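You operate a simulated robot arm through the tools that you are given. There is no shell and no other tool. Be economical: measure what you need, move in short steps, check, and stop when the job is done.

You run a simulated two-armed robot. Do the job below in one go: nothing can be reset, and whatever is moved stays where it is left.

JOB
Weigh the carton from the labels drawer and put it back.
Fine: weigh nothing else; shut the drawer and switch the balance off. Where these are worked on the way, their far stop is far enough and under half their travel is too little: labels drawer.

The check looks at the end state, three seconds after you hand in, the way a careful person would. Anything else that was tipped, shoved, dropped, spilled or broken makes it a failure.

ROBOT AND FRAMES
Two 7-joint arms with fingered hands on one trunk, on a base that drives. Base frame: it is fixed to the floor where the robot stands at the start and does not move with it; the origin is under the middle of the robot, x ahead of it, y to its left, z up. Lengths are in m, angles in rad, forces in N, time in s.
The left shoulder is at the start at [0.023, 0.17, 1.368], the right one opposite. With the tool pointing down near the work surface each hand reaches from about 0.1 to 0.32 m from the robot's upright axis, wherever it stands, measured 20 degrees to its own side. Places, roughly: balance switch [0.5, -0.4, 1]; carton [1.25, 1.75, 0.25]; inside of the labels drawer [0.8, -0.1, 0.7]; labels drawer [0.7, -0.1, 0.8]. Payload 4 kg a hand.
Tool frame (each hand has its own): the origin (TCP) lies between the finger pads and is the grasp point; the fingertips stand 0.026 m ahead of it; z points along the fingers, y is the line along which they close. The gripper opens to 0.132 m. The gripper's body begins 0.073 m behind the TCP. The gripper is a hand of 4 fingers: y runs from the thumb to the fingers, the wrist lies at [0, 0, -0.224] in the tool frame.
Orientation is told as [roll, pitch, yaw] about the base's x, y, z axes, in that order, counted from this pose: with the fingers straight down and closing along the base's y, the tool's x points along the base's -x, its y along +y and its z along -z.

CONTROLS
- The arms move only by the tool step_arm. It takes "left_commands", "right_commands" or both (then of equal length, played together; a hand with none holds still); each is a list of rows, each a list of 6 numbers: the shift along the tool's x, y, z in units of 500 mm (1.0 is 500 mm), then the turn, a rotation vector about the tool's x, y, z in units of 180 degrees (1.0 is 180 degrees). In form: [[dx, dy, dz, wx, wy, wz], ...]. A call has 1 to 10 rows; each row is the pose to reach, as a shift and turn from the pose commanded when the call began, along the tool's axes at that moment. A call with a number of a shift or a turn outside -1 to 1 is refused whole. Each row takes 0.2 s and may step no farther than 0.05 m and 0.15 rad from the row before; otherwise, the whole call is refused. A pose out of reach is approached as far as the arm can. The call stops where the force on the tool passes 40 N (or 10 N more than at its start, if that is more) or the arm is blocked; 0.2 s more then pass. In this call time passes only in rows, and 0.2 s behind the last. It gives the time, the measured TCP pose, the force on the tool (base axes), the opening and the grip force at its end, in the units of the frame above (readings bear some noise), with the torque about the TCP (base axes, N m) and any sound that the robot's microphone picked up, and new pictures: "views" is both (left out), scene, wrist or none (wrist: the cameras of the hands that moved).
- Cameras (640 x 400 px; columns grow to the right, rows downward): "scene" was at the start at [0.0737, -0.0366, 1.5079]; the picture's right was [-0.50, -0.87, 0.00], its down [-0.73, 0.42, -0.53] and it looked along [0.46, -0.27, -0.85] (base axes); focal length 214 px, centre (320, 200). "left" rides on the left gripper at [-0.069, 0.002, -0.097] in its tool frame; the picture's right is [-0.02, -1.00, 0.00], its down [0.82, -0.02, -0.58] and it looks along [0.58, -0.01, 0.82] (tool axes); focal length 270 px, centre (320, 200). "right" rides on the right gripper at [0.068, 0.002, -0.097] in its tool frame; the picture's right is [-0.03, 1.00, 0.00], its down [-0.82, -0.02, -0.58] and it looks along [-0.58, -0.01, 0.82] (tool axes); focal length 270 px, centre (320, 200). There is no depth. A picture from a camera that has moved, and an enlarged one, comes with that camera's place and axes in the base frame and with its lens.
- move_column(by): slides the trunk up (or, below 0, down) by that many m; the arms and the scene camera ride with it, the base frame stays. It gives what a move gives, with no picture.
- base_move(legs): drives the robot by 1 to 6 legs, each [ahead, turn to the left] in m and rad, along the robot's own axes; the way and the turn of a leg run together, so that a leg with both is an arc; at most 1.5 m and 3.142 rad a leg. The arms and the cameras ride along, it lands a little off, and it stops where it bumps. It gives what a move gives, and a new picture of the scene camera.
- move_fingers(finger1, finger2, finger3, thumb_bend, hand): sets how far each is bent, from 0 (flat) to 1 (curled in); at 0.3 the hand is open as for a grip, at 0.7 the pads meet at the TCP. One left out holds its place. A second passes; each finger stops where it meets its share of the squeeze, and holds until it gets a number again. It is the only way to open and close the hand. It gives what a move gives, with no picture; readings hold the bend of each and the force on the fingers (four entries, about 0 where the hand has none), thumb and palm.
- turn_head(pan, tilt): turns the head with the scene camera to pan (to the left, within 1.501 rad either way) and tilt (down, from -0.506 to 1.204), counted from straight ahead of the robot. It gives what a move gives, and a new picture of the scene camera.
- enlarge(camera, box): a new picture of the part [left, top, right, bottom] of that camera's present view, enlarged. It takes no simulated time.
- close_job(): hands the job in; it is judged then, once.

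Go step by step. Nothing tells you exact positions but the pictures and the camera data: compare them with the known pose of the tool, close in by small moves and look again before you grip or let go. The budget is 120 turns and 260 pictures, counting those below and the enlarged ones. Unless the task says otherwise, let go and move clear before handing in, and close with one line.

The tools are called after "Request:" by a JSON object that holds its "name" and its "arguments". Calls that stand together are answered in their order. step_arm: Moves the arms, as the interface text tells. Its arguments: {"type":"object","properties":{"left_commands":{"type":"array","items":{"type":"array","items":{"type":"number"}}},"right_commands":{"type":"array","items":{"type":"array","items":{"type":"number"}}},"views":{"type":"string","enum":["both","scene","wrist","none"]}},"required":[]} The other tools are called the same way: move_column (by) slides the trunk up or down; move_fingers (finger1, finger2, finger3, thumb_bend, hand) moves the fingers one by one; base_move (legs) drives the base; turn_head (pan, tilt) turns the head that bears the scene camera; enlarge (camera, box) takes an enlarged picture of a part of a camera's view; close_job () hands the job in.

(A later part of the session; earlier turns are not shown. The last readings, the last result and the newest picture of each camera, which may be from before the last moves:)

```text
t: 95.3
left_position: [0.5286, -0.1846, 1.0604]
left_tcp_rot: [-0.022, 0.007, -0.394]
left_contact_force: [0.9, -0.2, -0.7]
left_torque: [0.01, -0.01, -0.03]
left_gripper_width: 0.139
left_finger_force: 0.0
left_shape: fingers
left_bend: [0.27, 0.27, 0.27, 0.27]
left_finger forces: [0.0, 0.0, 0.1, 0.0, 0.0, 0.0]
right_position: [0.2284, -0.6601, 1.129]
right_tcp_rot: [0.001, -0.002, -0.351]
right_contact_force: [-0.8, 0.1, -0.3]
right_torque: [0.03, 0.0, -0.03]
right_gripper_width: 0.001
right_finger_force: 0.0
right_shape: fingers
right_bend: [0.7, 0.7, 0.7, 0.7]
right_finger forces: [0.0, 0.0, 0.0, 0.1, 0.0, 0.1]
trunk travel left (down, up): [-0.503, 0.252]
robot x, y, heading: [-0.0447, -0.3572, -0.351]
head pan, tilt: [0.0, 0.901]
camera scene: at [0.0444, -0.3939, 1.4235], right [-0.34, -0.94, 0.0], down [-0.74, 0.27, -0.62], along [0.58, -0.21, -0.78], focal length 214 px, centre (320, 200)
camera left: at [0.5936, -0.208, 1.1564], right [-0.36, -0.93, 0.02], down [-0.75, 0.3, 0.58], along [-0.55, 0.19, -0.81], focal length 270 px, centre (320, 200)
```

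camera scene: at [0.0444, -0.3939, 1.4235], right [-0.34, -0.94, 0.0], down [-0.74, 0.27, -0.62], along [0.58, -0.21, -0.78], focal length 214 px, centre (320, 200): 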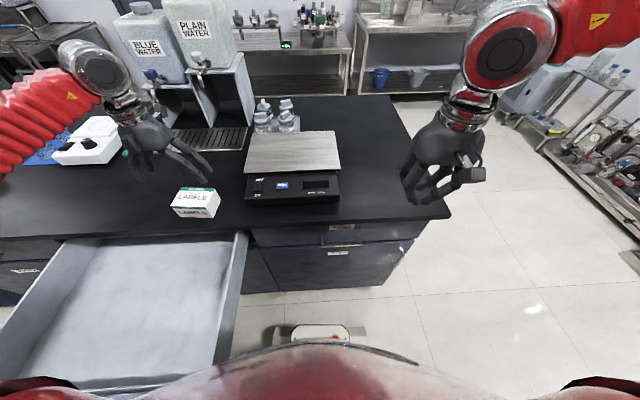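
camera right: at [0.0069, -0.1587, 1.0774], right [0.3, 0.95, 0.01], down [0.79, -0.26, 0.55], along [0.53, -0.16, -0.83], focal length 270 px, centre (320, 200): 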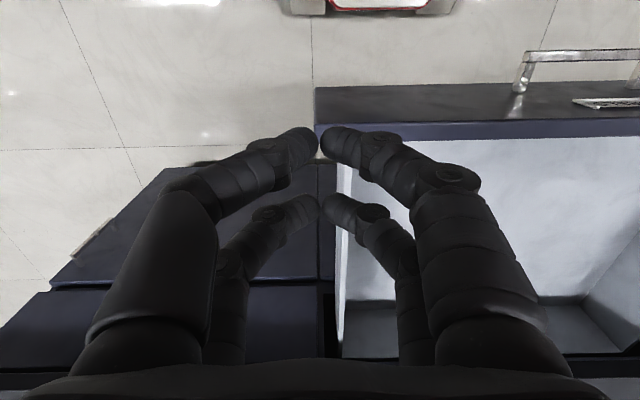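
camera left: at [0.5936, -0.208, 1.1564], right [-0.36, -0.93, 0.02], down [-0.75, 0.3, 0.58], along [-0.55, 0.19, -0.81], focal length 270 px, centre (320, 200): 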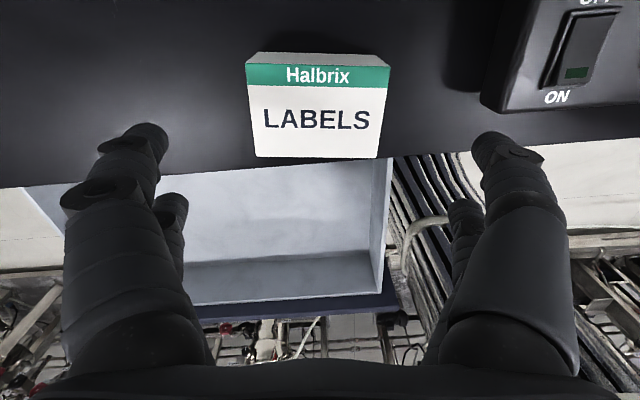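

Now locate the rocker switch precisely from both cameras.

Request:
{"name": "enlarge", "arguments": {"camera": "left", "box": [440, 0, 640, 125]}}

Request:
{"name": "enlarge", "arguments": {"camera": "scene", "box": [235, 120, 355, 215]}}

```text
3.20 times, centred on (540, 62) of left
camera zoom: at [0.5936, -0.208, 1.1564], right [-0.36, -0.93, 0.02], down [-0.75, 0.3, 0.58], along [-0.55, 0.19, -0.81], focal length 865 px, centre (-384, 640)
```

zoom: 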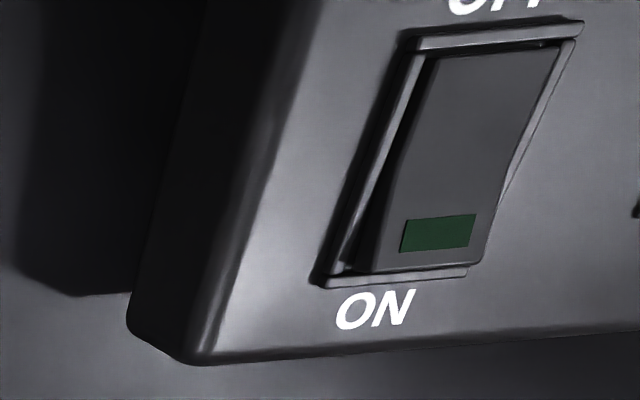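

```text
4.21 times, centred on (295, 168) of scene
camera zoom: at [0.0444, -0.3939, 1.4235], right [-0.34, -0.94, 0.0], down [-0.74, 0.27, -0.62], along [0.58, -0.21, -0.78], focal length 903 px, centre (425, 337)
```

zoom: 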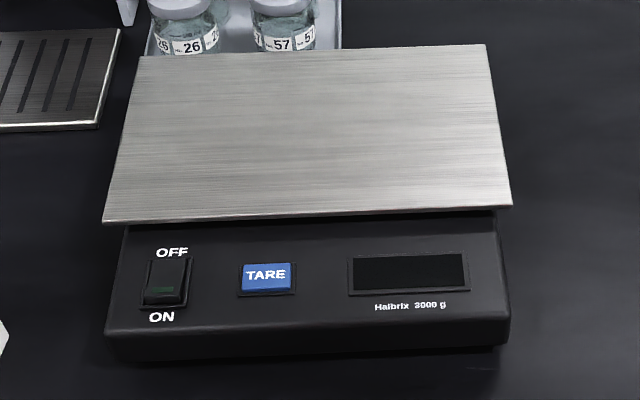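

The rocker shows OFF pressed; its ON end is at about (0.491,-0.364,0.955). I'll form a one-finger pointing hand and look at it.

Request:
{"name": "move_fingers", "arguments": {"hand": "left", "finger1": 0.55, "finger2": 1.0, "finger3": 1.0, "thumb_bend": 1.0}}

Request:
{"name": "enlarge", "arguments": {"camera": "left", "box": [0, 0, 640, 400]}}

Request:
{"name": "enlarge", "arguments": {"camera": "scene", "box": [40, 60, 240, 220]}}

```text
t: 96.3
left_position: [0.5293, -0.1852, 1.0589]
left_tcp_rot: [-0.024, 0.006, -0.394]
left_contact_force: [-0.5, 0.7, 0.1]
left_torque: [-0.02, -0.01, -0.01]
left_gripper_width: 0.0316
left_finger_force: 0.0
left_shape: fingers
left_bend: [0.55, 0.74, 0.74, 1.0]
left_finger forces: [0.0, 0.0, 0.1, 0.0, 0.0, 0.1]
right_position: [0.2277, -0.6603, 1.1286]
right_tcp_rot: [0.001, -0.002, -0.352]
right_contact_force: [-0.3, -0.5, 1.0]
right_torque: [-0.01, 0.01, 0.02]
right_gripper_width: 0.0011
right_finger_force: 0.1
right_shape: fingers
right_bend: [0.7, 0.7, 0.7, 0.7]
right_finger forces: [0.0, 0.1, 0.1, 0.0, 0.0, 0.0]
trunk travel left (down, up): [-0.503, 0.252]
robot x, y, heading: [-0.0464, -0.3573, -0.352]
head pan, tilt: [0.0, 0.901]
```

```text
1.00 times, centred on (320, 200) of left (not enlarged: the box is as wide or as high as the picture)
camera zoom: at [0.5938, -0.208, 1.1559], right [-0.36, -0.93, 0.02], down [-0.75, 0.31, 0.58], along [-0.55, 0.19, -0.81], focal length 270 px, centre (320, 200)
```

zoom: 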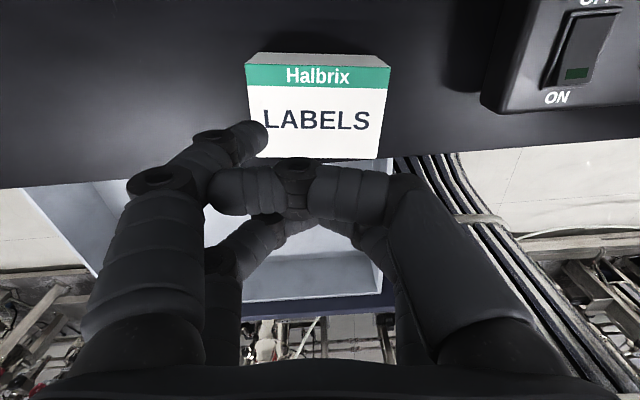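

```text
2.50 times, centred on (140, 140) of scene
camera zoom: at [0.0445, -0.3937, 1.4234], right [-0.34, -0.94, 0.0], down [-0.74, 0.27, -0.62], along [0.58, -0.21, -0.78], focal length 536 px, centre (770, 350)
```

zoom: 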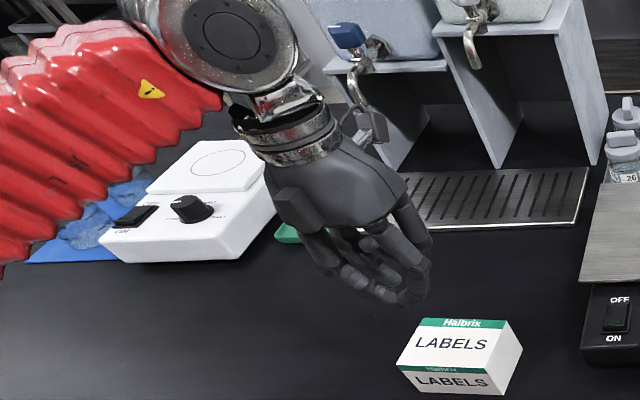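

Request:
{"name": "move_fingers", "arguments": {"hand": "left", "finger2": 1.0, "finger3": 0.3}}

Request:
{"name": "move_fingers", "arguments": {"hand": "left", "finger2": 1.0, "finger3": 1.0}}

Request:
{"name": "enlarge", "arguments": {"camera": "left", "box": [0, 0, 640, 400]}}

Request:
{"name": "enlarge", "arguments": {"camera": "scene", "box": [110, 90, 230, 170]}}

```text
t: 97.3
left_position: [0.5289, -0.1847, 1.0601]
left_tcp_rot: [-0.023, 0.007, -0.394]
left_contact_force: [-0.9, -0.7, 0.5]
left_torque: [0.01, -0.01, 0.0]
left_gripper_width: 0.0313
left_finger_force: 0.1
left_shape: fingers
left_bend: [0.55, 1.0, 0.3, 1.0]
left_finger forces: [0.0, 0.0, 0.1, 0.0, 0.0, 0.0]
right_position: [0.2284, -0.6603, 1.1284]
right_tcp_rot: [0.001, -0.003, -0.35]
right_contact_force: [0.0, -0.1, -0.3]
right_torque: [-0.02, -0.02, 0.02]
right_gripper_width: 0.0009
right_finger_force: 0.1
right_shape: fingers
right_bend: [0.7, 0.7, 0.7, 0.7]
right_finger forces: [0.0, 0.1, 0.0, 0.1, 0.0, 0.0]
trunk travel left (down, up): [-0.503, 0.252]
robot x, y, heading: [-0.0437, -0.3595, -0.347]
head pan, tilt: [0.0, 0.901]
```

```text
t: 98.3
left_position: [0.5275, -0.184, 1.06]
left_tcp_rot: [-0.023, 0.006, -0.395]
left_contact_force: [0.1, -0.5, -0.5]
left_torque: [0.04, -0.01, 0.02]
left_gripper_width: 0.0318
left_finger_force: 0.0
left_shape: fingers
left_bend: [0.55, 1.0, 0.87, 1.0]
left_finger forces: [0.1, 0.0, 0.0, 0.1, 0.1, 0.0]
right_position: [0.2282, -0.6594, 1.1295]
right_tcp_rot: [0.003, -0.002, -0.35]
right_contact_force: [0.3, -0.6, 0.1]
right_torque: [0.04, -0.01, 0.0]
right_gripper_width: 0.001
right_finger_force: 0.1
right_shape: fingers
right_bend: [0.7, 0.7, 0.7, 0.7]
right_finger forces: [0.0, 0.1, 0.1, 0.0, 0.0, 0.0]
trunk travel left (down, up): [-0.503, 0.252]
robot x, y, heading: [-0.0442, -0.3596, -0.345]
head pan, tilt: [0.0, 0.901]
```

```text
1.00 times, centred on (320, 200) of left (not enlarged: the box is as wide or as high as the picture)
camera zoom: at [0.5938, -0.208, 1.156], right [-0.36, -0.93, 0.02], down [-0.75, 0.31, 0.58], along [-0.55, 0.19, -0.81], focal length 270 px, centre (320, 200)
```

zoom: 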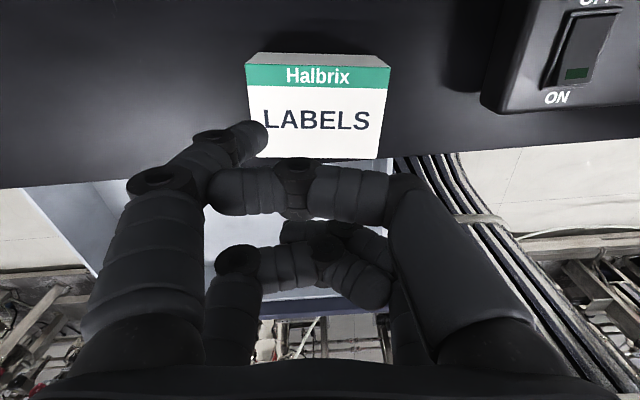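

```text
5.00 times, centred on (170, 130) of scene
camera zoom: at [0.0445, -0.3937, 1.4234], right [-0.34, -0.94, 0.0], down [-0.74, 0.27, -0.62], along [0.58, -0.21, -0.78], focal length 1072 px, centre (1070, 550)
```

zoom: 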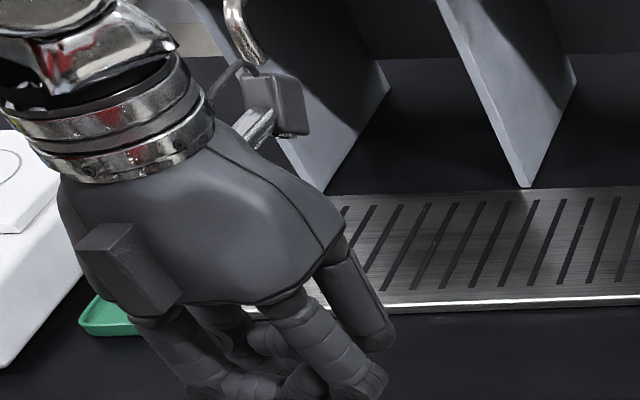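

Finger 1 is extended alone. Move it over the ON end of the rocker, still above.

Request:
{"name": "step_arm", "arguments": {"left_commands": [[-0.005, -0.085, 0, 0, 0, 0], [-0.01, -0.17, 0, 0, 0, 0], [-0.015, -0.255, 0, 0, 0, 0], [-0.023, -0.34, 0, 0, 0, 0], [-0.031, -0.425, 0, 0, 0, 0], [-0.031, -0.425, 0.06, 0, 0, 0]], "views": "both"}}

Request:
{"name": "enlarge", "arguments": {"camera": "scene", "box": [220, 110, 360, 210]}}

```text
t: 99.8
left_position: [0.4617, -0.3857, 1.0364]
left_tcp_rot: [-0.024, 0.005, -0.395]
left_contact_force: [0.0, -0.1, -0.3]
left_torque: [-0.02, -0.04, 0.0]
left_gripper_width: 0.0318
left_finger_force: 0.0
left_shape: fingers
left_bend: [0.55, 1.0, 0.87, 1.0]
left_finger forces: [0.1, 0.0, 0.0, 0.0, 0.1, 0.0]
right_position: [0.229, -0.6578, 1.1294]
right_tcp_rot: [0.001, -0.002, -0.351]
right_contact_force: [-0.8, 0.1, -0.3]
right_torque: [0.04, 0.0, 0.01]
right_gripper_width: 0.001
right_finger_force: 0.1
right_shape: fingers
right_bend: [0.7, 0.7, 0.7, 0.7]
right_finger forces: [0.1, 0.0, 0.0, 0.1, 0.0, 0.0]
trunk travel left (down, up): [-0.503, 0.252]
robot x, y, heading: [-0.0482, -0.3576, -0.35]
head pan, tilt: [0.0, 0.901]
camera scene: at [0.045, -0.3925, 1.4234], right [-0.34, -0.94, 0.0], down [-0.74, 0.27, -0.62], along [0.58, -0.21, -0.78], focal length 214 px, centre (320, 200)
camera left: at [0.527, -0.4089, 1.132], right [-0.36, -0.93, 0.02], down [-0.75, 0.31, 0.58], along [-0.55, 0.19, -0.81], focal length 270 px, centre (320, 200)
```

scene: 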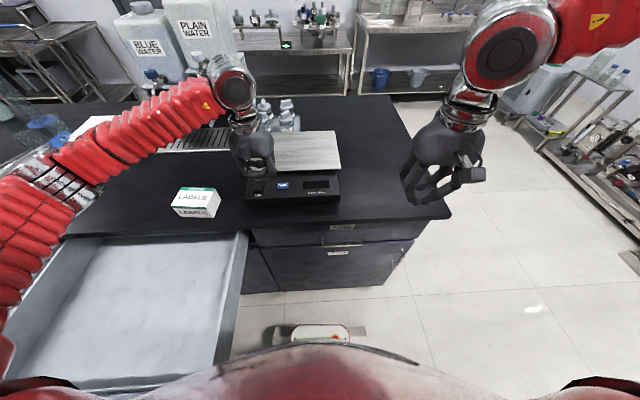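
left: 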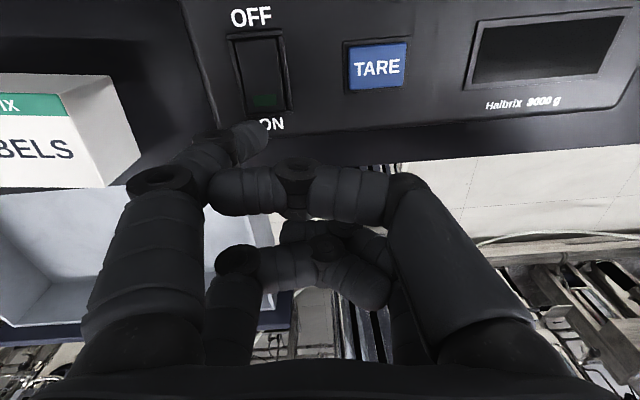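

```text
4.00 times, centred on (290, 160) of scene
camera zoom: at [0.045, -0.3925, 1.4234], right [-0.34, -0.94, 0.0], down [-0.74, 0.27, -0.62], along [0.58, -0.21, -0.78], focal length 858 px, centre (440, 360)
```

zoom: 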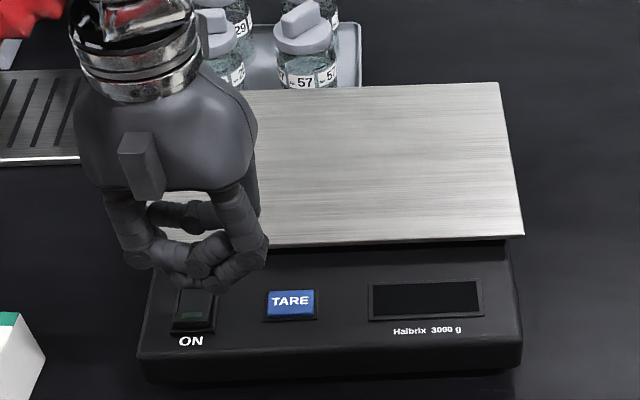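

Tip is aligned above the ON end. Press down in small steps.

Request:
{"name": "step_arm", "arguments": {"left_commands": [[0, 0, 0.04, 0, 0, 0], [0, 0, 0.07, 0, 0, 0], [0, 0, 0.08, 0, 0, 0], [0, 0, 0.09, 0, 0, 0], [0, 0, 0.098, 0, 0, 0], [0, 0, 0.106, 0, 0, 0]], "views": "both"}}

```text
t: 101.2
left_position: [0.4604, -0.3886, 0.9883]
left_tcp_rot: [-0.025, -0.003, -0.391]
left_contact_force: [-0.2, 3.4, 32.6]
left_torque: [0.89, -1.14, 0.15]
left_gripper_width: 0.0305
left_finger_force: 16.1
left_shape: fingers
left_bend: [0.62, 1.0, 0.87, 1.0]
left_finger forces: [32.8, 0.1, 0.0, 0.1, 0.1, 0.1]
right_position: [0.226, -0.6588, 1.1291]
right_tcp_rot: [0.002, -0.003, -0.352]
right_contact_force: [0.5, 0.5, -0.2]
right_torque: [-0.02, -0.01, -0.01]
right_gripper_width: 0.0012
right_finger_force: 0.1
right_shape: fingers
right_bend: [0.7, 0.7, 0.7, 0.7]
right_finger forces: [0.0, 0.0, 0.1, 0.0, 0.1, 0.0]
trunk travel left (down, up): [-0.503, 0.252]
robot x, y, heading: [-0.0435, -0.3599, -0.351]
head pan, tilt: [0.0, 0.901]
heard: click
camera scene: at [0.0414, -0.3933, 1.4241], right [-0.34, -0.94, 0.0], down [-0.74, 0.27, -0.62], along [0.58, -0.21, -0.78], focal length 214 px, centre (320, 200)
camera left: at [0.5254, -0.4111, 1.0846], right [-0.36, -0.93, 0.02], down [-0.76, 0.31, 0.58], along [-0.54, 0.19, -0.82], focal length 270 px, centre (320, 200)
```

scene: 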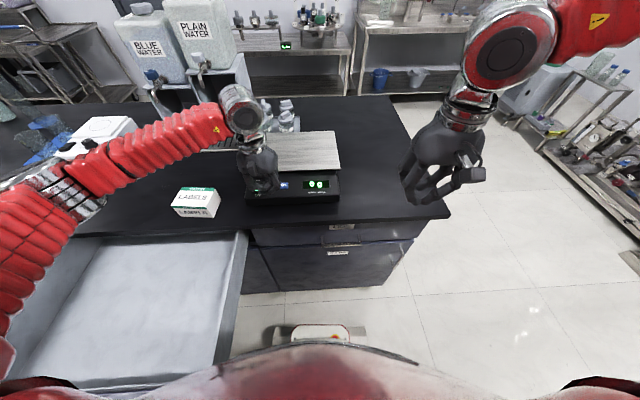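
left: 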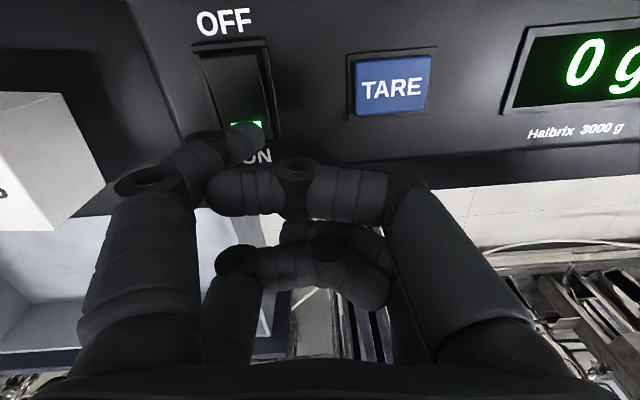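

Balance is on and reads 0 g. Lift off and go back above the carton.

Request:
{"name": "step_arm", "arguments": {"left_commands": [[0, 0, -0.07, 0, 0, 0], [0, 0, -0.144, 0, 0, 0], [0.006, 0.085, -0.144, 0, 0, 0], [0.012, 0.17, -0.144, 0, 0, 0], [0.018, 0.255, -0.144, 0, 0, 0], [0.024, 0.34, -0.144, 0, 0, 0], [0.03, 0.423, -0.144, 0, 0, 0]], "views": "none"}}

Request:
{"name": "move_fingers", "arguments": {"hand": "left", "finger1": 0.27, "finger2": 0.27, "finger3": 0.27, "thumb_bend": 0.27}}

Request:
{"name": "enlarge", "arguments": {"camera": "left", "box": [0, 0, 640, 400]}}

Request:
{"name": "enlarge", "arguments": {"camera": "scene", "box": [110, 100, 350, 250]}}

```text
t: 102.8
left_position: [0.5287, -0.1858, 1.0503]
left_tcp_rot: [-0.024, 0.006, -0.395]
left_contact_force: [-0.4, 1.0, -0.5]
left_torque: [-0.01, 0.03, -0.02]
left_gripper_width: 0.0317
left_finger_force: 0.0
left_shape: fingers
left_bend: [0.55, 1.0, 0.87, 1.0]
left_finger forces: [0.0, 0.1, 0.0, 0.1, 0.0, 0.0]
right_position: [0.2281, -0.6589, 1.1293]
right_tcp_rot: [0.002, -0.002, -0.351]
right_contact_force: [-0.2, 1.2, 0.3]
right_torque: [0.01, 0.02, -0.01]
right_gripper_width: 0.001
right_finger_force: 0.1
right_shape: fingers
right_bend: [0.7, 0.7, 0.7, 0.7]
right_finger forces: [0.0, 0.0, 0.0, 0.0, 0.0, 0.0]
trunk travel left (down, up): [-0.503, 0.252]
robot x, y, heading: [-0.0462, -0.3587, -0.352]
head pan, tilt: [0.0, 0.901]
```

```text
t: 103.8
left_position: [0.5297, -0.1875, 1.0506]
left_tcp_rot: [-0.023, 0.007, -0.395]
left_contact_force: [-0.1, 0.1, 0.3]
left_torque: [0.03, 0.0, -0.03]
left_gripper_width: 0.139
left_finger_force: 0.1
left_shape: fingers
left_bend: [0.27, 0.27, 0.27, 0.27]
left_finger forces: [0.0, 0.0, 0.0, 0.0, 0.0, 0.0]
right_position: [0.2286, -0.6589, 1.1286]
right_tcp_rot: [0.003, -0.002, -0.352]
right_contact_force: [-0.2, 0.4, -1.0]
right_torque: [0.01, 0.05, 0.01]
right_gripper_width: 0.0011
right_finger_force: 0.1
right_shape: fingers
right_bend: [0.7, 0.7, 0.7, 0.7]
right_finger forces: [0.0, 0.1, 0.0, 0.1, 0.1, 0.0]
trunk travel left (down, up): [-0.503, 0.252]
robot x, y, heading: [-0.0503, -0.3579, -0.354]
head pan, tilt: [0.0, 0.901]
```

```text
1.00 times, centred on (320, 200) of left (not enlarged: the box is as wide or as high as the picture)
camera zoom: at [0.5945, -0.2101, 1.1459], right [-0.36, -0.93, 0.02], down [-0.75, 0.31, 0.58], along [-0.55, 0.19, -0.81], focal length 270 px, centre (320, 200)
```

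zoom: 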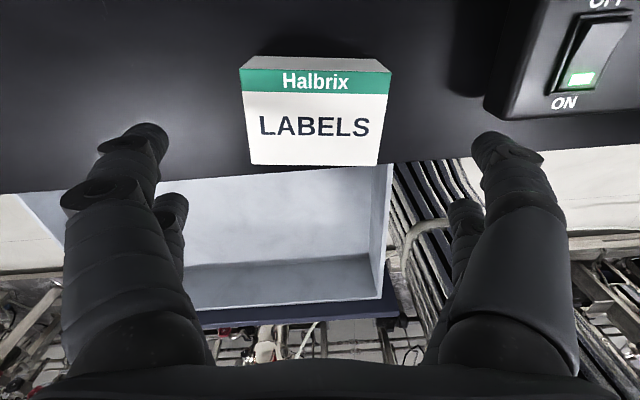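

```text
2.67 times, centred on (230, 175) of scene
camera zoom: at [0.0445, -0.3939, 1.4234], right [-0.34, -0.94, 0.0], down [-0.74, 0.27, -0.62], along [0.58, -0.21, -0.78], focal length 572 px, centre (560, 267)
```

zoom: 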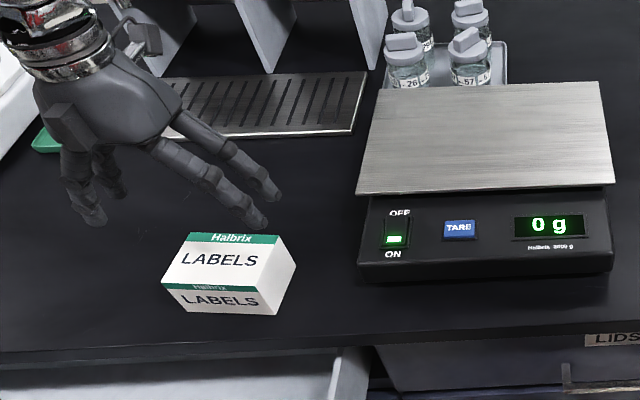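

Request:
{"name": "step_arm", "arguments": {"left_commands": [[0.0, 0.004, 0.08, 0, 0, 0], [0.002, 0.004, 0.16, 0, 0, 0], [0.003, 0.004, 0.235, 0, 0, 0]], "views": "wrist"}}

Request:
{"name": "move_fingers", "arguments": {"hand": "left", "finger1": 0.5, "finger2": 0.5, "finger3": 0.5, "thumb_bend": 0.5}}

Request:
{"name": "step_arm", "arguments": {"left_commands": [[0, 0, -0.07, 0, 0, 0], [0, 0, -0.14, 0, 0, 0], [0, 0, -0.22, 0, 0, 0], [0, 0, -0.26, 0, 0, 0]], "views": "both"}}

```text
t: 104.5
left_position: [0.5261, -0.1852, 0.9311]
left_tcp_rot: [-0.025, 0.005, -0.394]
left_contact_force: [0.3, 0.7, -0.6]
left_torque: [0.0, -0.01, -0.02]
left_gripper_width: 0.1388
left_finger_force: 0.1
left_shape: fingers
left_bend: [0.27, 0.27, 0.27, 0.27]
left_finger forces: [0.0, 0.0, 0.0, 0.1, 0.0, 0.0]
right_position: [0.2287, -0.6586, 1.1292]
right_tcp_rot: [0.001, -0.002, -0.351]
right_contact_force: [-0.2, 0.4, 0.1]
right_torque: [0.0, -0.02, 0.02]
right_gripper_width: 0.0012
right_finger_force: 0.0
right_shape: fingers
right_bend: [0.7, 0.7, 0.7, 0.7]
right_finger forces: [0.0, 0.0, 0.1, 0.0, 0.0, 0.0]
trunk travel left (down, up): [-0.503, 0.252]
robot x, y, heading: [-0.0468, -0.3545, -0.35]
head pan, tilt: [0.0, 0.901]
camera left: at [0.592, -0.2091, 1.0276], right [-0.36, -0.93, 0.02], down [-0.75, 0.31, 0.58], along [-0.55, 0.19, -0.81], focal length 270 px, centre (320, 200)
```

left: 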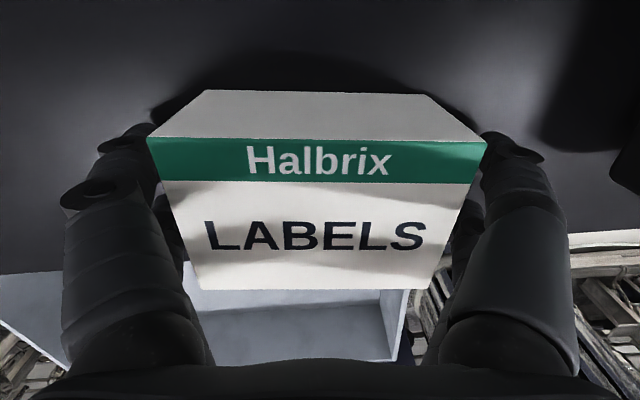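

```text
t: 105.5
left_position: [0.5259, -0.1856, 0.9323]
left_tcp_rot: [-0.024, 0.006, -0.395]
left_contact_force: [-0.1, 0.5, 0.1]
left_torque: [-0.02, 0.03, 0.0]
left_gripper_width: 0.0982
left_finger_force: 27.9
left_shape: fingers
left_bend: [0.44, 0.44, 0.45, 0.47]
left_finger forces: [13.8, 13.6, 9.6, 0.0, 18.3, 0.1]
right_position: [0.2293, -0.6595, 1.1276]
right_tcp_rot: [0.002, -0.002, -0.35]
right_contact_force: [-0.3, -0.3, -0.1]
right_torque: [-0.01, -0.02, -0.02]
right_gripper_width: 0.0012
right_finger_force: 0.0
right_shape: fingers
right_bend: [0.7, 0.7, 0.7, 0.7]
right_finger forces: [0.0, 0.0, 0.0, 0.0, 0.1, 0.1]
trunk travel left (down, up): [-0.503, 0.252]
robot x, y, heading: [-0.047, -0.358, -0.351]
head pan, tilt: [0.0, 0.901]
```

```text
t: 106.5
left_position: [0.5284, -0.1811, 1.0626]
left_tcp_rot: [-0.022, 0.007, -0.395]
left_contact_force: [-0.3, 0.6, -1.6]
left_torque: [-0.05, 0.02, 0.02]
left_gripper_width: 0.098
left_finger_force: 27.2
left_shape: fingers
left_bend: [0.44, 0.44, 0.45, 0.47]
left_finger forces: [13.7, 13.6, 9.6, 0.0, 18.1, 0.0]
right_position: [0.2288, -0.6591, 1.1287]
right_tcp_rot: [0.0, -0.001, -0.351]
right_contact_force: [-0.3, -0.2, 0.5]
right_torque: [0.01, 0.0, 0.02]
right_gripper_width: 0.0012
right_finger_force: 0.0
right_shape: fingers
right_bend: [0.7, 0.7, 0.7, 0.7]
right_finger forces: [0.0, 0.0, 0.1, 0.0, 0.0, 0.0]
trunk travel left (down, up): [-0.503, 0.252]
robot x, y, heading: [-0.0478, -0.3554, -0.352]
head pan, tilt: [0.0, 0.901]
camera scene: at [0.0447, -0.3937, 1.4234], right [-0.34, -0.94, 0.0], down [-0.74, 0.27, -0.62], along [0.58, -0.21, -0.78], focal length 214 px, centre (320, 200)
camera left: at [0.5941, -0.205, 1.1588], right [-0.36, -0.93, 0.02], down [-0.75, 0.3, 0.58], along [-0.55, 0.19, -0.81], focal length 270 px, centre (320, 200)
```

scene: 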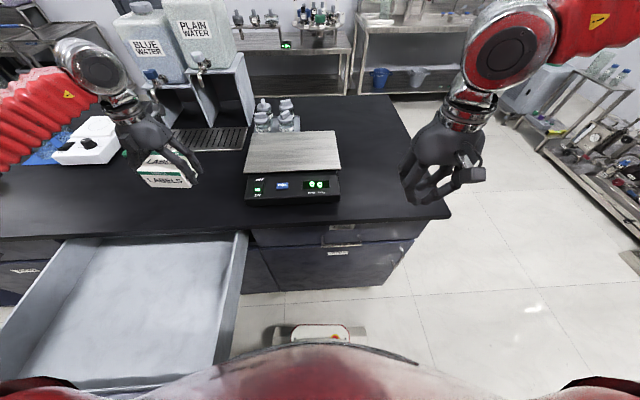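
left: 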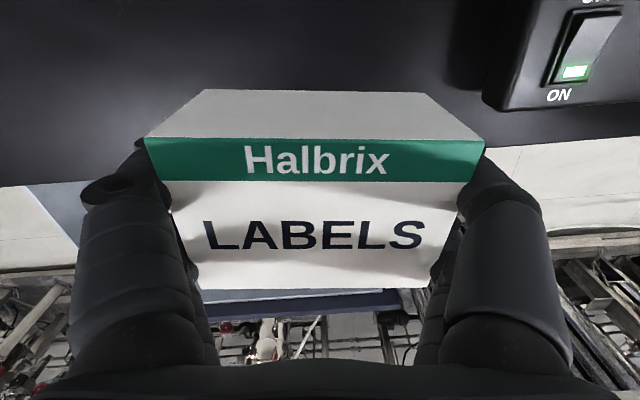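

Carton regripped. Move it in front of the pan, then drive forward a little.

Request:
{"name": "step_arm", "arguments": {"left_commands": [[-0.021, -0.081, 0, 0, 0, 0], [-0.042, -0.162, 0, 0, 0, 0], [-0.063, -0.243, 0, 0, 0, 0], [-0.084, -0.325, 0, 0, 0, 0], [-0.105, -0.406, 0, 0, 0, 0], [-0.126, -0.487, 0, 0, 0, 0]], "views": "none"}}

Request:
{"name": "base_move", "arguments": {"legs": [[0.08, 0]]}}

```text
t: 108.0
left_position: [0.4946, -0.4306, 1.0684]
left_tcp_rot: [-0.023, 0.006, -0.394]
left_contact_force: [-0.4, -0.3, -1.2]
left_torque: [-0.01, 0.01, 0.05]
left_gripper_width: 0.0983
left_finger_force: 27.4
left_shape: fingers
left_bend: [0.45, 0.44, 0.45, 0.47]
left_finger forces: [13.7, 13.5, 9.6, 0.0, 17.9, 0.0]
right_position: [0.2282, -0.6611, 1.1281]
right_tcp_rot: [0.003, -0.001, -0.352]
right_contact_force: [-0.2, -0.4, 0.7]
right_torque: [0.02, -0.01, -0.02]
right_gripper_width: 0.0008
right_finger_force: 0.1
right_shape: fingers
right_bend: [0.7, 0.7, 0.7, 0.7]
right_finger forces: [0.1, 0.0, 0.0, 0.1, 0.0, 0.1]
trunk travel left (down, up): [-0.503, 0.252]
robot x, y, heading: [-0.0472, -0.3576, -0.347]
head pan, tilt: [0.0, 0.901]
```

```text
t: 109.0
left_position: [0.5714, -0.4582, 1.0661]
left_tcp_rot: [-0.021, 0.008, -0.393]
left_contact_force: [1.1, 0.2, -1.3]
left_torque: [0.02, 0.03, -0.01]
left_gripper_width: 0.0982
left_finger_force: 27.4
left_shape: fingers
left_bend: [0.45, 0.44, 0.45, 0.47]
left_finger forces: [13.7, 13.5, 9.6, 0.0, 18.0, 0.0]
right_position: [0.3058, -0.6879, 1.1272]
right_tcp_rot: [0.002, -0.001, -0.349]
right_contact_force: [0.8, -1.3, 1.3]
right_torque: [0.01, 0.02, -0.02]
right_gripper_width: 0.001
right_finger_force: 0.1
right_shape: fingers
right_bend: [0.7, 0.7, 0.7, 0.7]
right_finger forces: [0.0, 0.0, 0.1, 0.0, 0.0, 0.1]
trunk travel left (down, up): [-0.503, 0.252]
robot x, y, heading: [0.029, -0.3868, -0.35]
head pan, tilt: [0.0, 0.901]
camera scene: at [0.1229, -0.4222, 1.4232], right [-0.34, -0.94, 0.0], down [-0.74, 0.27, -0.62], along [0.58, -0.21, -0.79], focal length 214 px, centre (320, 200)
```

scene: 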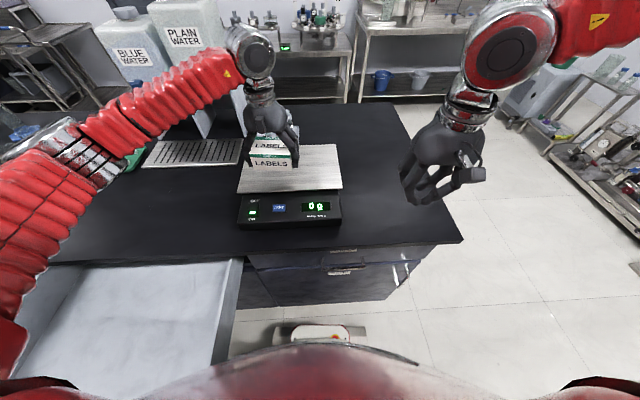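

Request:
{"name": "step_arm", "arguments": {"left_commands": [[-0.03, 0, 0.0, 0, 0, 0], [-0.03, 0, 0.05, 0, 0, 0], [-0.03, 0, 0.09, 0, 0, 0], [-0.03, 0, 0.1, 0, 0, 0]], "views": "both"}}

Request:
{"name": "enlarge", "arguments": {"camera": "scene", "box": [210, 120, 370, 240]}}

```text
t: 110.0
left_position: [0.5835, -0.4645, 1.0167]
left_tcp_rot: [-0.022, 0.007, -0.392]
left_contact_force: [-0.4, -0.4, -2.3]
left_torque: [0.03, -0.01, 0.0]
left_gripper_width: 0.0981
left_finger_force: 27.7
left_shape: fingers
left_bend: [0.45, 0.44, 0.45, 0.47]
left_finger forces: [13.6, 13.5, 9.6, 0.0, 17.9, 0.0]
right_position: [0.3048, -0.6867, 1.1282]
right_tcp_rot: [0.003, -0.003, -0.348]
right_contact_force: [0.8, -0.9, -0.1]
right_torque: [0.02, 0.02, 0.0]
right_gripper_width: 0.0011
right_finger_force: 0.0
right_shape: fingers
right_bend: [0.7, 0.7, 0.7, 0.7]
right_finger forces: [0.0, 0.0, 0.0, 0.0, 0.0, 0.0]
trunk travel left (down, up): [-0.503, 0.252]
robot x, y, heading: [0.0256, -0.3877, -0.347]
head pan, tilt: [0.0, 0.901]
camera scene: at [0.1209, -0.4213, 1.4234], right [-0.34, -0.94, 0.0], down [-0.74, 0.27, -0.62], along [0.58, -0.21, -0.78], focal length 214 px, centre (320, 200)
camera left: at [0.6497, -0.4874, 1.1134], right [-0.36, -0.93, 0.02], down [-0.75, 0.3, 0.58], along [-0.55, 0.19, -0.81], focal length 270 px, centre (320, 200)
```

scene: 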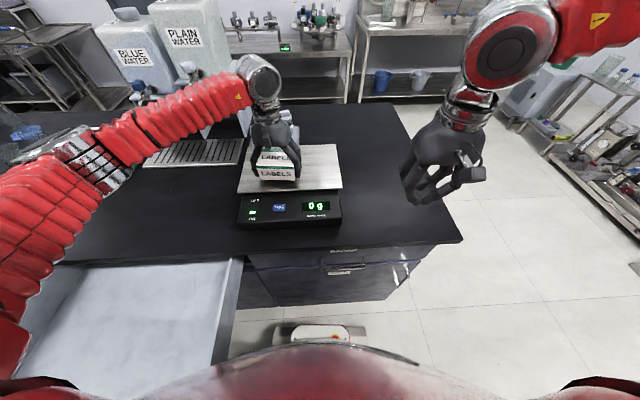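
left: 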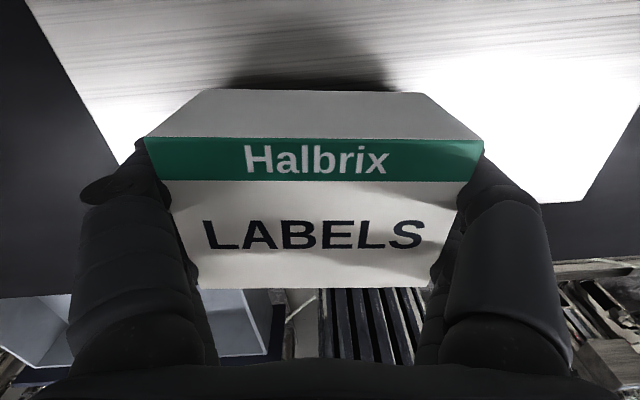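

```text
3.33 times, centred on (290, 180) of scene
camera zoom: at [0.1209, -0.4213, 1.4234], right [-0.34, -0.94, 0.0], down [-0.74, 0.27, -0.62], along [0.58, -0.21, -0.78], focal length 715 px, centre (420, 267)
```

zoom: 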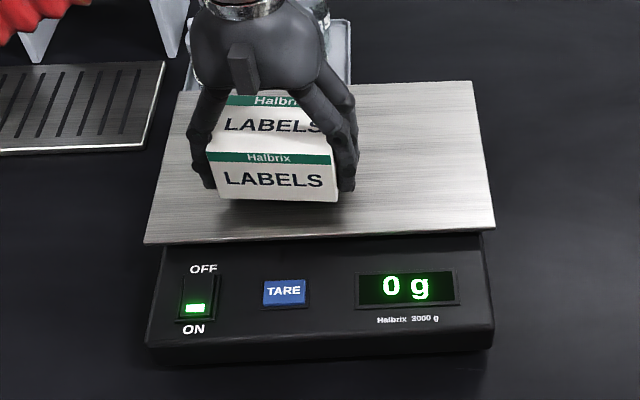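

Hovering just over the pan. Lower gently.

Request:
{"name": "step_arm", "arguments": {"left_commands": [[0, 0, 0.006, 0, 0, 0], [0, 0, 0.012, 0, 0, 0]], "views": "none"}}

Request:
{"name": "enlarge", "arguments": {"camera": "scene", "box": [210, 120, 370, 240]}}

```text
t: 110.6
left_position: [0.5837, -0.4646, 1.0106]
left_tcp_rot: [-0.022, 0.007, -0.393]
left_contact_force: [-0.1, -0.2, -0.6]
left_torque: [-0.02, 0.0, 0.0]
left_gripper_width: 0.0983
left_finger_force: 27.3
left_shape: fingers
left_bend: [0.45, 0.44, 0.45, 0.47]
left_finger forces: [13.7, 13.5, 9.6, 0.0, 18.0, 0.1]
right_position: [0.3041, -0.6868, 1.1291]
right_tcp_rot: [0.002, -0.001, -0.348]
right_contact_force: [-0.1, 0.1, -0.3]
right_torque: [0.03, -0.01, -0.02]
right_gripper_width: 0.0011
right_finger_force: 0.1
right_shape: fingers
right_bend: [0.7, 0.7, 0.7, 0.7]
right_finger forces: [0.0, 0.0, 0.0, 0.0, 0.1, 0.0]
trunk travel left (down, up): [-0.503, 0.252]
robot x, y, heading: [0.0319, -0.3884, -0.351]
head pan, tilt: [0.0, 0.901]
```

```text
3.33 times, centred on (290, 180) of scene
camera zoom: at [0.1204, -0.4214, 1.4234], right [-0.34, -0.94, 0.0], down [-0.74, 0.27, -0.62], along [0.58, -0.21, -0.78], focal length 715 px, centre (420, 267)
```

zoom: 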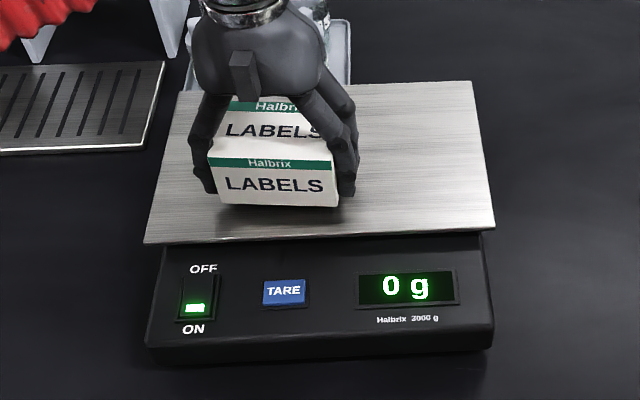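

Request:
{"name": "step_arm", "arguments": {"left_commands": [[0, 0, 0.006, 0, 0, 0], [0, 0, 0.012, 0, 0, 0]], "views": "none"}}

Request:
{"name": "enlarge", "arguments": {"camera": "scene", "box": [210, 120, 370, 240]}}

```text
t: 111.2
left_position: [0.5836, -0.4639, 1.0071]
left_tcp_rot: [-0.024, 0.008, -0.393]
left_contact_force: [-0.1, -0.8, -1.0]
left_torque: [-0.01, -0.02, 0.0]
left_gripper_width: 0.0983
left_finger_force: 27.0
left_shape: fingers
left_bend: [0.45, 0.44, 0.45, 0.47]
left_finger forces: [13.8, 13.5, 9.6, 0.0, 18.0, 0.0]
right_position: [0.3041, -0.687, 1.1291]
right_tcp_rot: [0.002, -0.001, -0.349]
right_contact_force: [-0.4, 0.0, -0.3]
right_torque: [-0.01, -0.02, 0.01]
right_gripper_width: 0.0013
right_finger_force: 0.1
right_shape: fingers
right_bend: [0.7, 0.7, 0.7, 0.7]
right_finger forces: [0.1, 0.0, 0.0, 0.0, 0.0, 0.1]
trunk travel left (down, up): [-0.503, 0.252]
robot x, y, heading: [0.0276, -0.3882, -0.341]
head pan, tilt: [0.0, 0.901]
```

```text
3.33 times, centred on (290, 180) of scene
camera zoom: at [0.1205, -0.4214, 1.4234], right [-0.34, -0.94, 0.0], down [-0.74, 0.27, -0.62], along [0.58, -0.21, -0.78], focal length 715 px, centre (420, 267)
```

zoom: 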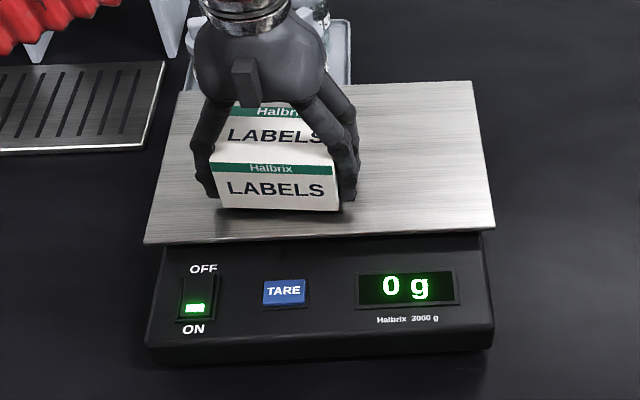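

Request:
{"name": "step_arm", "arguments": {"left_commands": [[0, 0, 0.006, 0, 0, 0], [0, 0, 0.012, 0, 0, 0], [0, 0, 0.016, 0, 0, 0]], "views": "none"}}

Request:
{"name": "enlarge", "arguments": {"camera": "scene", "box": [210, 120, 370, 240]}}

```text
t: 112.0
left_position: [0.5828, -0.4641, 0.9988]
left_tcp_rot: [-0.023, 0.004, -0.393]
left_contact_force: [-0.6, 0.6, 3.3]
left_torque: [-0.12, 0.1, -0.03]
left_gripper_width: 0.0981
left_finger_force: 27.3
left_shape: fingers
left_bend: [0.45, 0.44, 0.45, 0.47]
left_finger forces: [13.9, 13.9, 9.6, 0.0, 17.7, 0.0]
right_position: [0.3043, -0.6875, 1.1295]
right_tcp_rot: [0.002, -0.001, -0.349]
right_contact_force: [-0.6, -0.5, 0.4]
right_torque: [-0.01, 0.01, 0.02]
right_gripper_width: 0.001
right_finger_force: 0.1
right_shape: fingers
right_bend: [0.7, 0.7, 0.7, 0.7]
right_finger forces: [0.1, 0.0, 0.1, 0.0, 0.0, 0.0]
trunk travel left (down, up): [-0.503, 0.252]
robot x, y, heading: [0.0275, -0.3882, -0.351]
head pan, tilt: [0.0, 0.901]
```

```text
3.33 times, centred on (290, 180) of scene
camera zoom: at [0.1199, -0.4212, 1.4235], right [-0.34, -0.94, 0.0], down [-0.74, 0.27, -0.62], along [0.58, -0.21, -0.78], focal length 715 px, centre (420, 267)
```

zoom: 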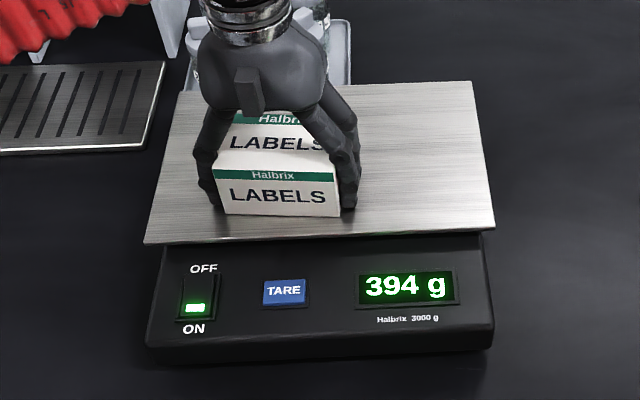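

Contact made. Release and lift away so it reads freely.

Request:
{"name": "move_fingers", "arguments": {"hand": "left", "finger1": 0.27, "finger2": 0.27, "finger3": 0.27, "thumb_bend": 0.27}}

Request:
{"name": "step_arm", "arguments": {"left_commands": [[0, 0, -0.03, 0, 0, 0], [0, 0, -0.11, 0, 0, 0], [0, 0, -0.19, 0, 0, 0], [0, 0, -0.25, 0, 0, 0]], "views": "both"}}

Request:
{"name": "enlarge", "arguments": {"camera": "scene", "box": [210, 120, 370, 240]}}

```text
t: 113.0
left_position: [0.5822, -0.4644, 0.9974]
left_tcp_rot: [-0.024, 0.007, -0.393]
left_contact_force: [1.0, -0.4, 0.0]
left_torque: [-0.03, 0.03, 0.01]
left_gripper_width: 0.1385
left_finger_force: 0.1
left_shape: fingers
left_bend: [0.27, 0.27, 0.27, 0.27]
left_finger forces: [0.1, 0.0, 0.1, 0.0, 0.0, 0.1]
right_position: [0.3038, -0.6865, 1.1277]
right_tcp_rot: [0.002, 0.0, -0.348]
right_contact_force: [0.0, -0.4, 0.0]
right_torque: [0.02, 0.03, 0.0]
right_gripper_width: 0.0008
right_finger_force: 0.0
right_shape: fingers
right_bend: [0.7, 0.7, 0.7, 0.7]
right_finger forces: [0.0, 0.0, 0.0, 0.1, 0.0, 0.0]
trunk travel left (down, up): [-0.503, 0.252]
robot x, y, heading: [0.0316, -0.3847, -0.347]
head pan, tilt: [0.0, 0.901]
```

```text
t: 114.0
left_position: [0.5852, -0.4619, 1.1251]
left_tcp_rot: [-0.023, 0.007, -0.391]
left_contact_force: [-0.5, 0.0, 0.5]
left_torque: [0.03, 0.0, 0.0]
left_gripper_width: 0.1391
left_finger_force: 0.0
left_shape: fingers
left_bend: [0.27, 0.27, 0.27, 0.27]
left_finger forces: [0.0, 0.1, 0.1, 0.0, 0.0, 0.1]
right_position: [0.3042, -0.6872, 1.1288]
right_tcp_rot: [0.003, -0.002, -0.348]
right_contact_force: [-0.3, 0.0, 0.5]
right_torque: [-0.03, -0.03, -0.03]
right_gripper_width: 0.0013
right_finger_force: 0.0
right_shape: fingers
right_bend: [0.7, 0.7, 0.7, 0.7]
right_finger forces: [0.0, 0.1, 0.0, 0.0, 0.0, 0.1]
trunk travel left (down, up): [-0.503, 0.252]
robot x, y, heading: [0.0319, -0.3844, -0.35]
head pan, tilt: [0.0, 0.901]
camera scene: at [0.12, -0.4214, 1.4235], right [-0.34, -0.94, 0.0], down [-0.74, 0.27, -0.62], along [0.58, -0.21, -0.78], focal length 214 px, centre (320, 200)
camera left: at [0.6511, -0.4857, 1.22], right [-0.36, -0.93, 0.02], down [-0.75, 0.3, 0.58], along [-0.55, 0.19, -0.81], focal length 270 px, centre (320, 200)
```

scene: 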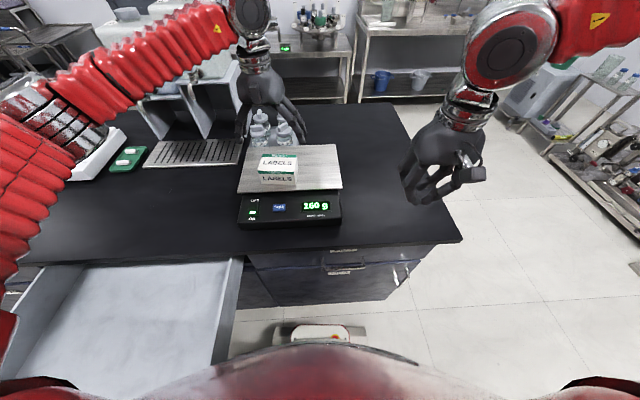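
left: 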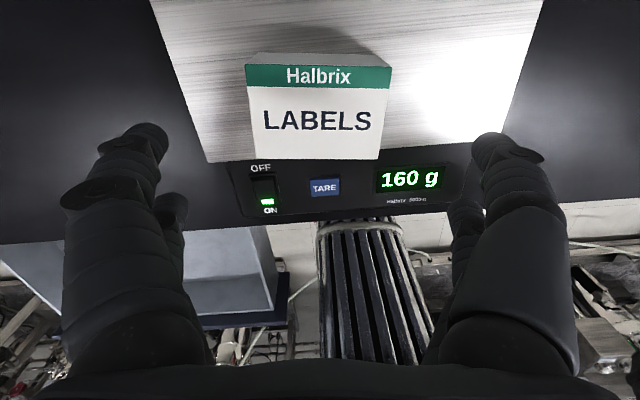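

```text
3.33 times, centred on (290, 180) of scene
camera zoom: at [0.12, -0.4214, 1.4235], right [-0.34, -0.94, 0.0], down [-0.74, 0.27, -0.62], along [0.58, -0.21, -0.78], focal length 715 px, centre (420, 267)
```

zoom: 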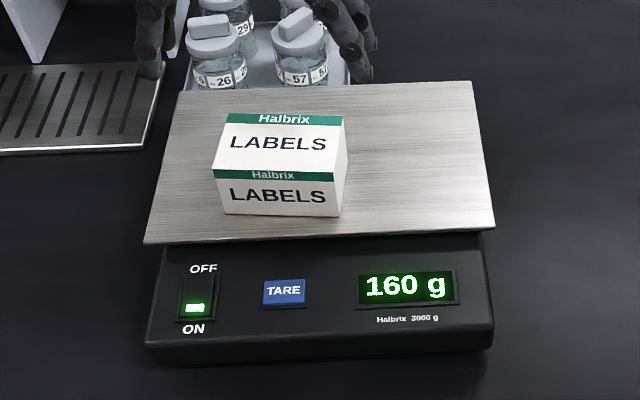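

160 g, stable. Now switch off with the left index: form the pointing hand and move over the OFF end.

Request:
{"name": "move_fingers", "arguments": {"hand": "left", "finger1": 0.55, "finger2": 1.0, "finger3": 0.3, "thumb_bend": 1.0}}

Request:
{"name": "move_fingers", "arguments": {"hand": "left", "finger3": 1.0}}

Request:
{"name": "step_arm", "arguments": {"left_commands": [[0.08, 0.018, 0, 0, 0, 0], [0.16, 0.036, 0, 0, 0, 0], [0.233, 0.055, 0, 0, 0, 0], [0.233, 0.055, 0.08, 0, 0, 0], [0.233, 0.055, 0.16, 0, 0, 0]], "views": "both"}}

Request:
{"name": "enlarge", "arguments": {"camera": "scene", "box": [210, 120, 370, 240]}}

```text
t: 115.0
left_position: [0.5855, -0.4624, 1.1235]
left_tcp_rot: [-0.022, 0.006, -0.393]
left_contact_force: [0.4, 0.0, -0.2]
left_torque: [0.03, 0.02, 0.02]
left_gripper_width: 0.0315
left_finger_force: 0.0
left_shape: fingers
left_bend: [0.55, 1.0, 0.3, 1.0]
left_finger forces: [0.1, 0.1, 0.1, 0.1, 0.0, 0.1]
right_position: [0.3039, -0.6866, 1.1287]
right_tcp_rot: [0.002, -0.001, -0.349]
right_contact_force: [0.1, 0.4, 0.7]
right_torque: [0.0, 0.0, 0.0]
right_gripper_width: 0.0011
right_finger_force: 0.0
right_shape: fingers
right_bend: [0.7, 0.7, 0.7, 0.7]
right_finger forces: [0.1, 0.1, 0.0, 0.0, 0.1, 0.0]
trunk travel left (down, up): [-0.503, 0.252]
robot x, y, heading: [0.0269, -0.3859, -0.353]
head pan, tilt: [0.0, 0.901]
```

```text
t: 116.0
left_position: [0.5866, -0.4632, 1.1242]
left_tcp_rot: [-0.023, 0.006, -0.391]
left_contact_force: [0.6, 0.3, 0.0]
left_torque: [0.01, 0.02, 0.07]
left_gripper_width: 0.0317
left_finger_force: 0.1
left_shape: fingers
left_bend: [0.55, 1.0, 0.87, 1.0]
left_finger forces: [0.0, 0.0, 0.0, 0.0, 0.0, 0.1]
right_position: [0.304, -0.6874, 1.129]
right_tcp_rot: [0.002, -0.001, -0.348]
right_contact_force: [1.0, -0.4, 0.9]
right_torque: [-0.01, 0.03, 0.0]
right_gripper_width: 0.0013
right_finger_force: 0.1
right_shape: fingers
right_bend: [0.7, 0.7, 0.7, 0.7]
right_finger forces: [0.1, 0.0, 0.1, 0.0, 0.1, 0.1]
trunk travel left (down, up): [-0.503, 0.252]
robot x, y, heading: [0.0281, -0.389, -0.352]
head pan, tilt: [0.0, 0.901]
```

```text
t: 117.2
left_position: [0.4875, -0.3925, 1.0403]
left_tcp_rot: [-0.022, 0.005, -0.393]
left_contact_force: [0.2, 0.3, -0.2]
left_torque: [0.01, -0.03, -0.03]
left_gripper_width: 0.0317
left_finger_force: 0.0
left_shape: fingers
left_bend: [0.55, 1.0, 0.87, 1.0]
left_finger forces: [0.1, 0.0, 0.0, 0.1, 0.1, 0.0]
right_position: [0.3044, -0.6871, 1.1287]
right_tcp_rot: [0.001, -0.003, -0.35]
right_contact_force: [-0.2, 0.0, -0.6]
right_torque: [0.02, 0.05, 0.01]
right_gripper_width: 0.0013
right_finger_force: 0.1
right_shape: fingers
right_bend: [0.7, 0.7, 0.7, 0.7]
right_finger forces: [0.0, 0.0, 0.1, 0.0, 0.1, 0.0]
trunk travel left (down, up): [-0.503, 0.252]
robot x, y, heading: [0.0294, -0.3838, -0.35]
head pan, tilt: [0.0, 0.901]
camera scene: at [0.1201, -0.4207, 1.4235], right [-0.34, -0.94, 0.0], down [-0.74, 0.27, -0.62], along [0.58, -0.21, -0.78], focal length 214 px, centre (320, 200)
camera left: at [0.5527, -0.4162, 1.1362], right [-0.36, -0.93, 0.02], down [-0.75, 0.3, 0.58], along [-0.55, 0.19, -0.81], focal length 270 px, centre (320, 200)
```

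scene: 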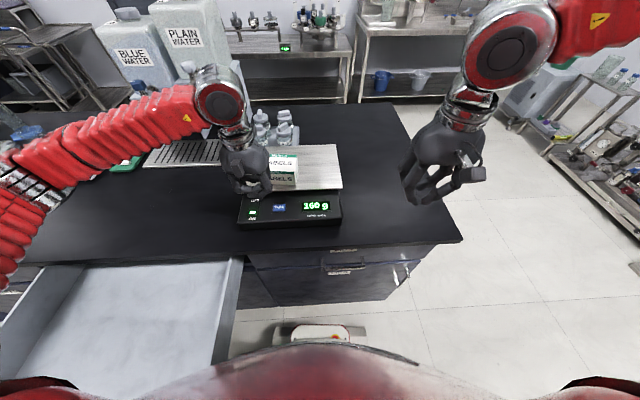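
left: 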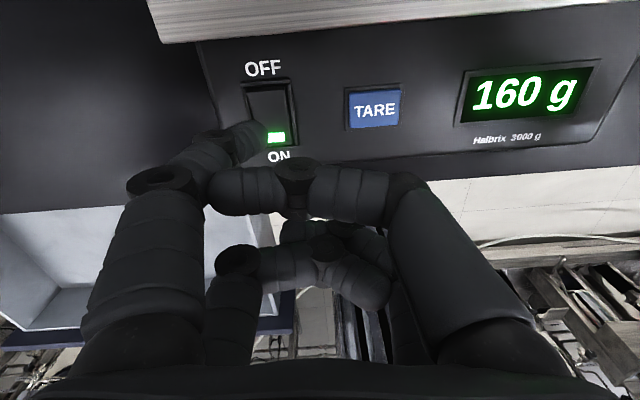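

```text
3.33 times, centred on (290, 180) of scene
camera zoom: at [0.1201, -0.4207, 1.4235], right [-0.34, -0.94, 0.0], down [-0.74, 0.27, -0.62], along [0.58, -0.21, -0.78], focal length 715 px, centre (420, 267)
```

zoom: 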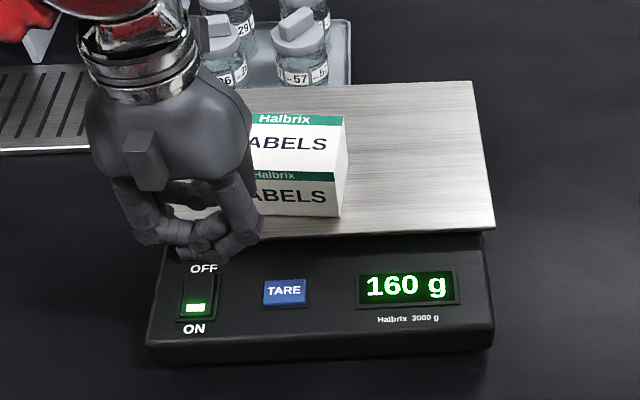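

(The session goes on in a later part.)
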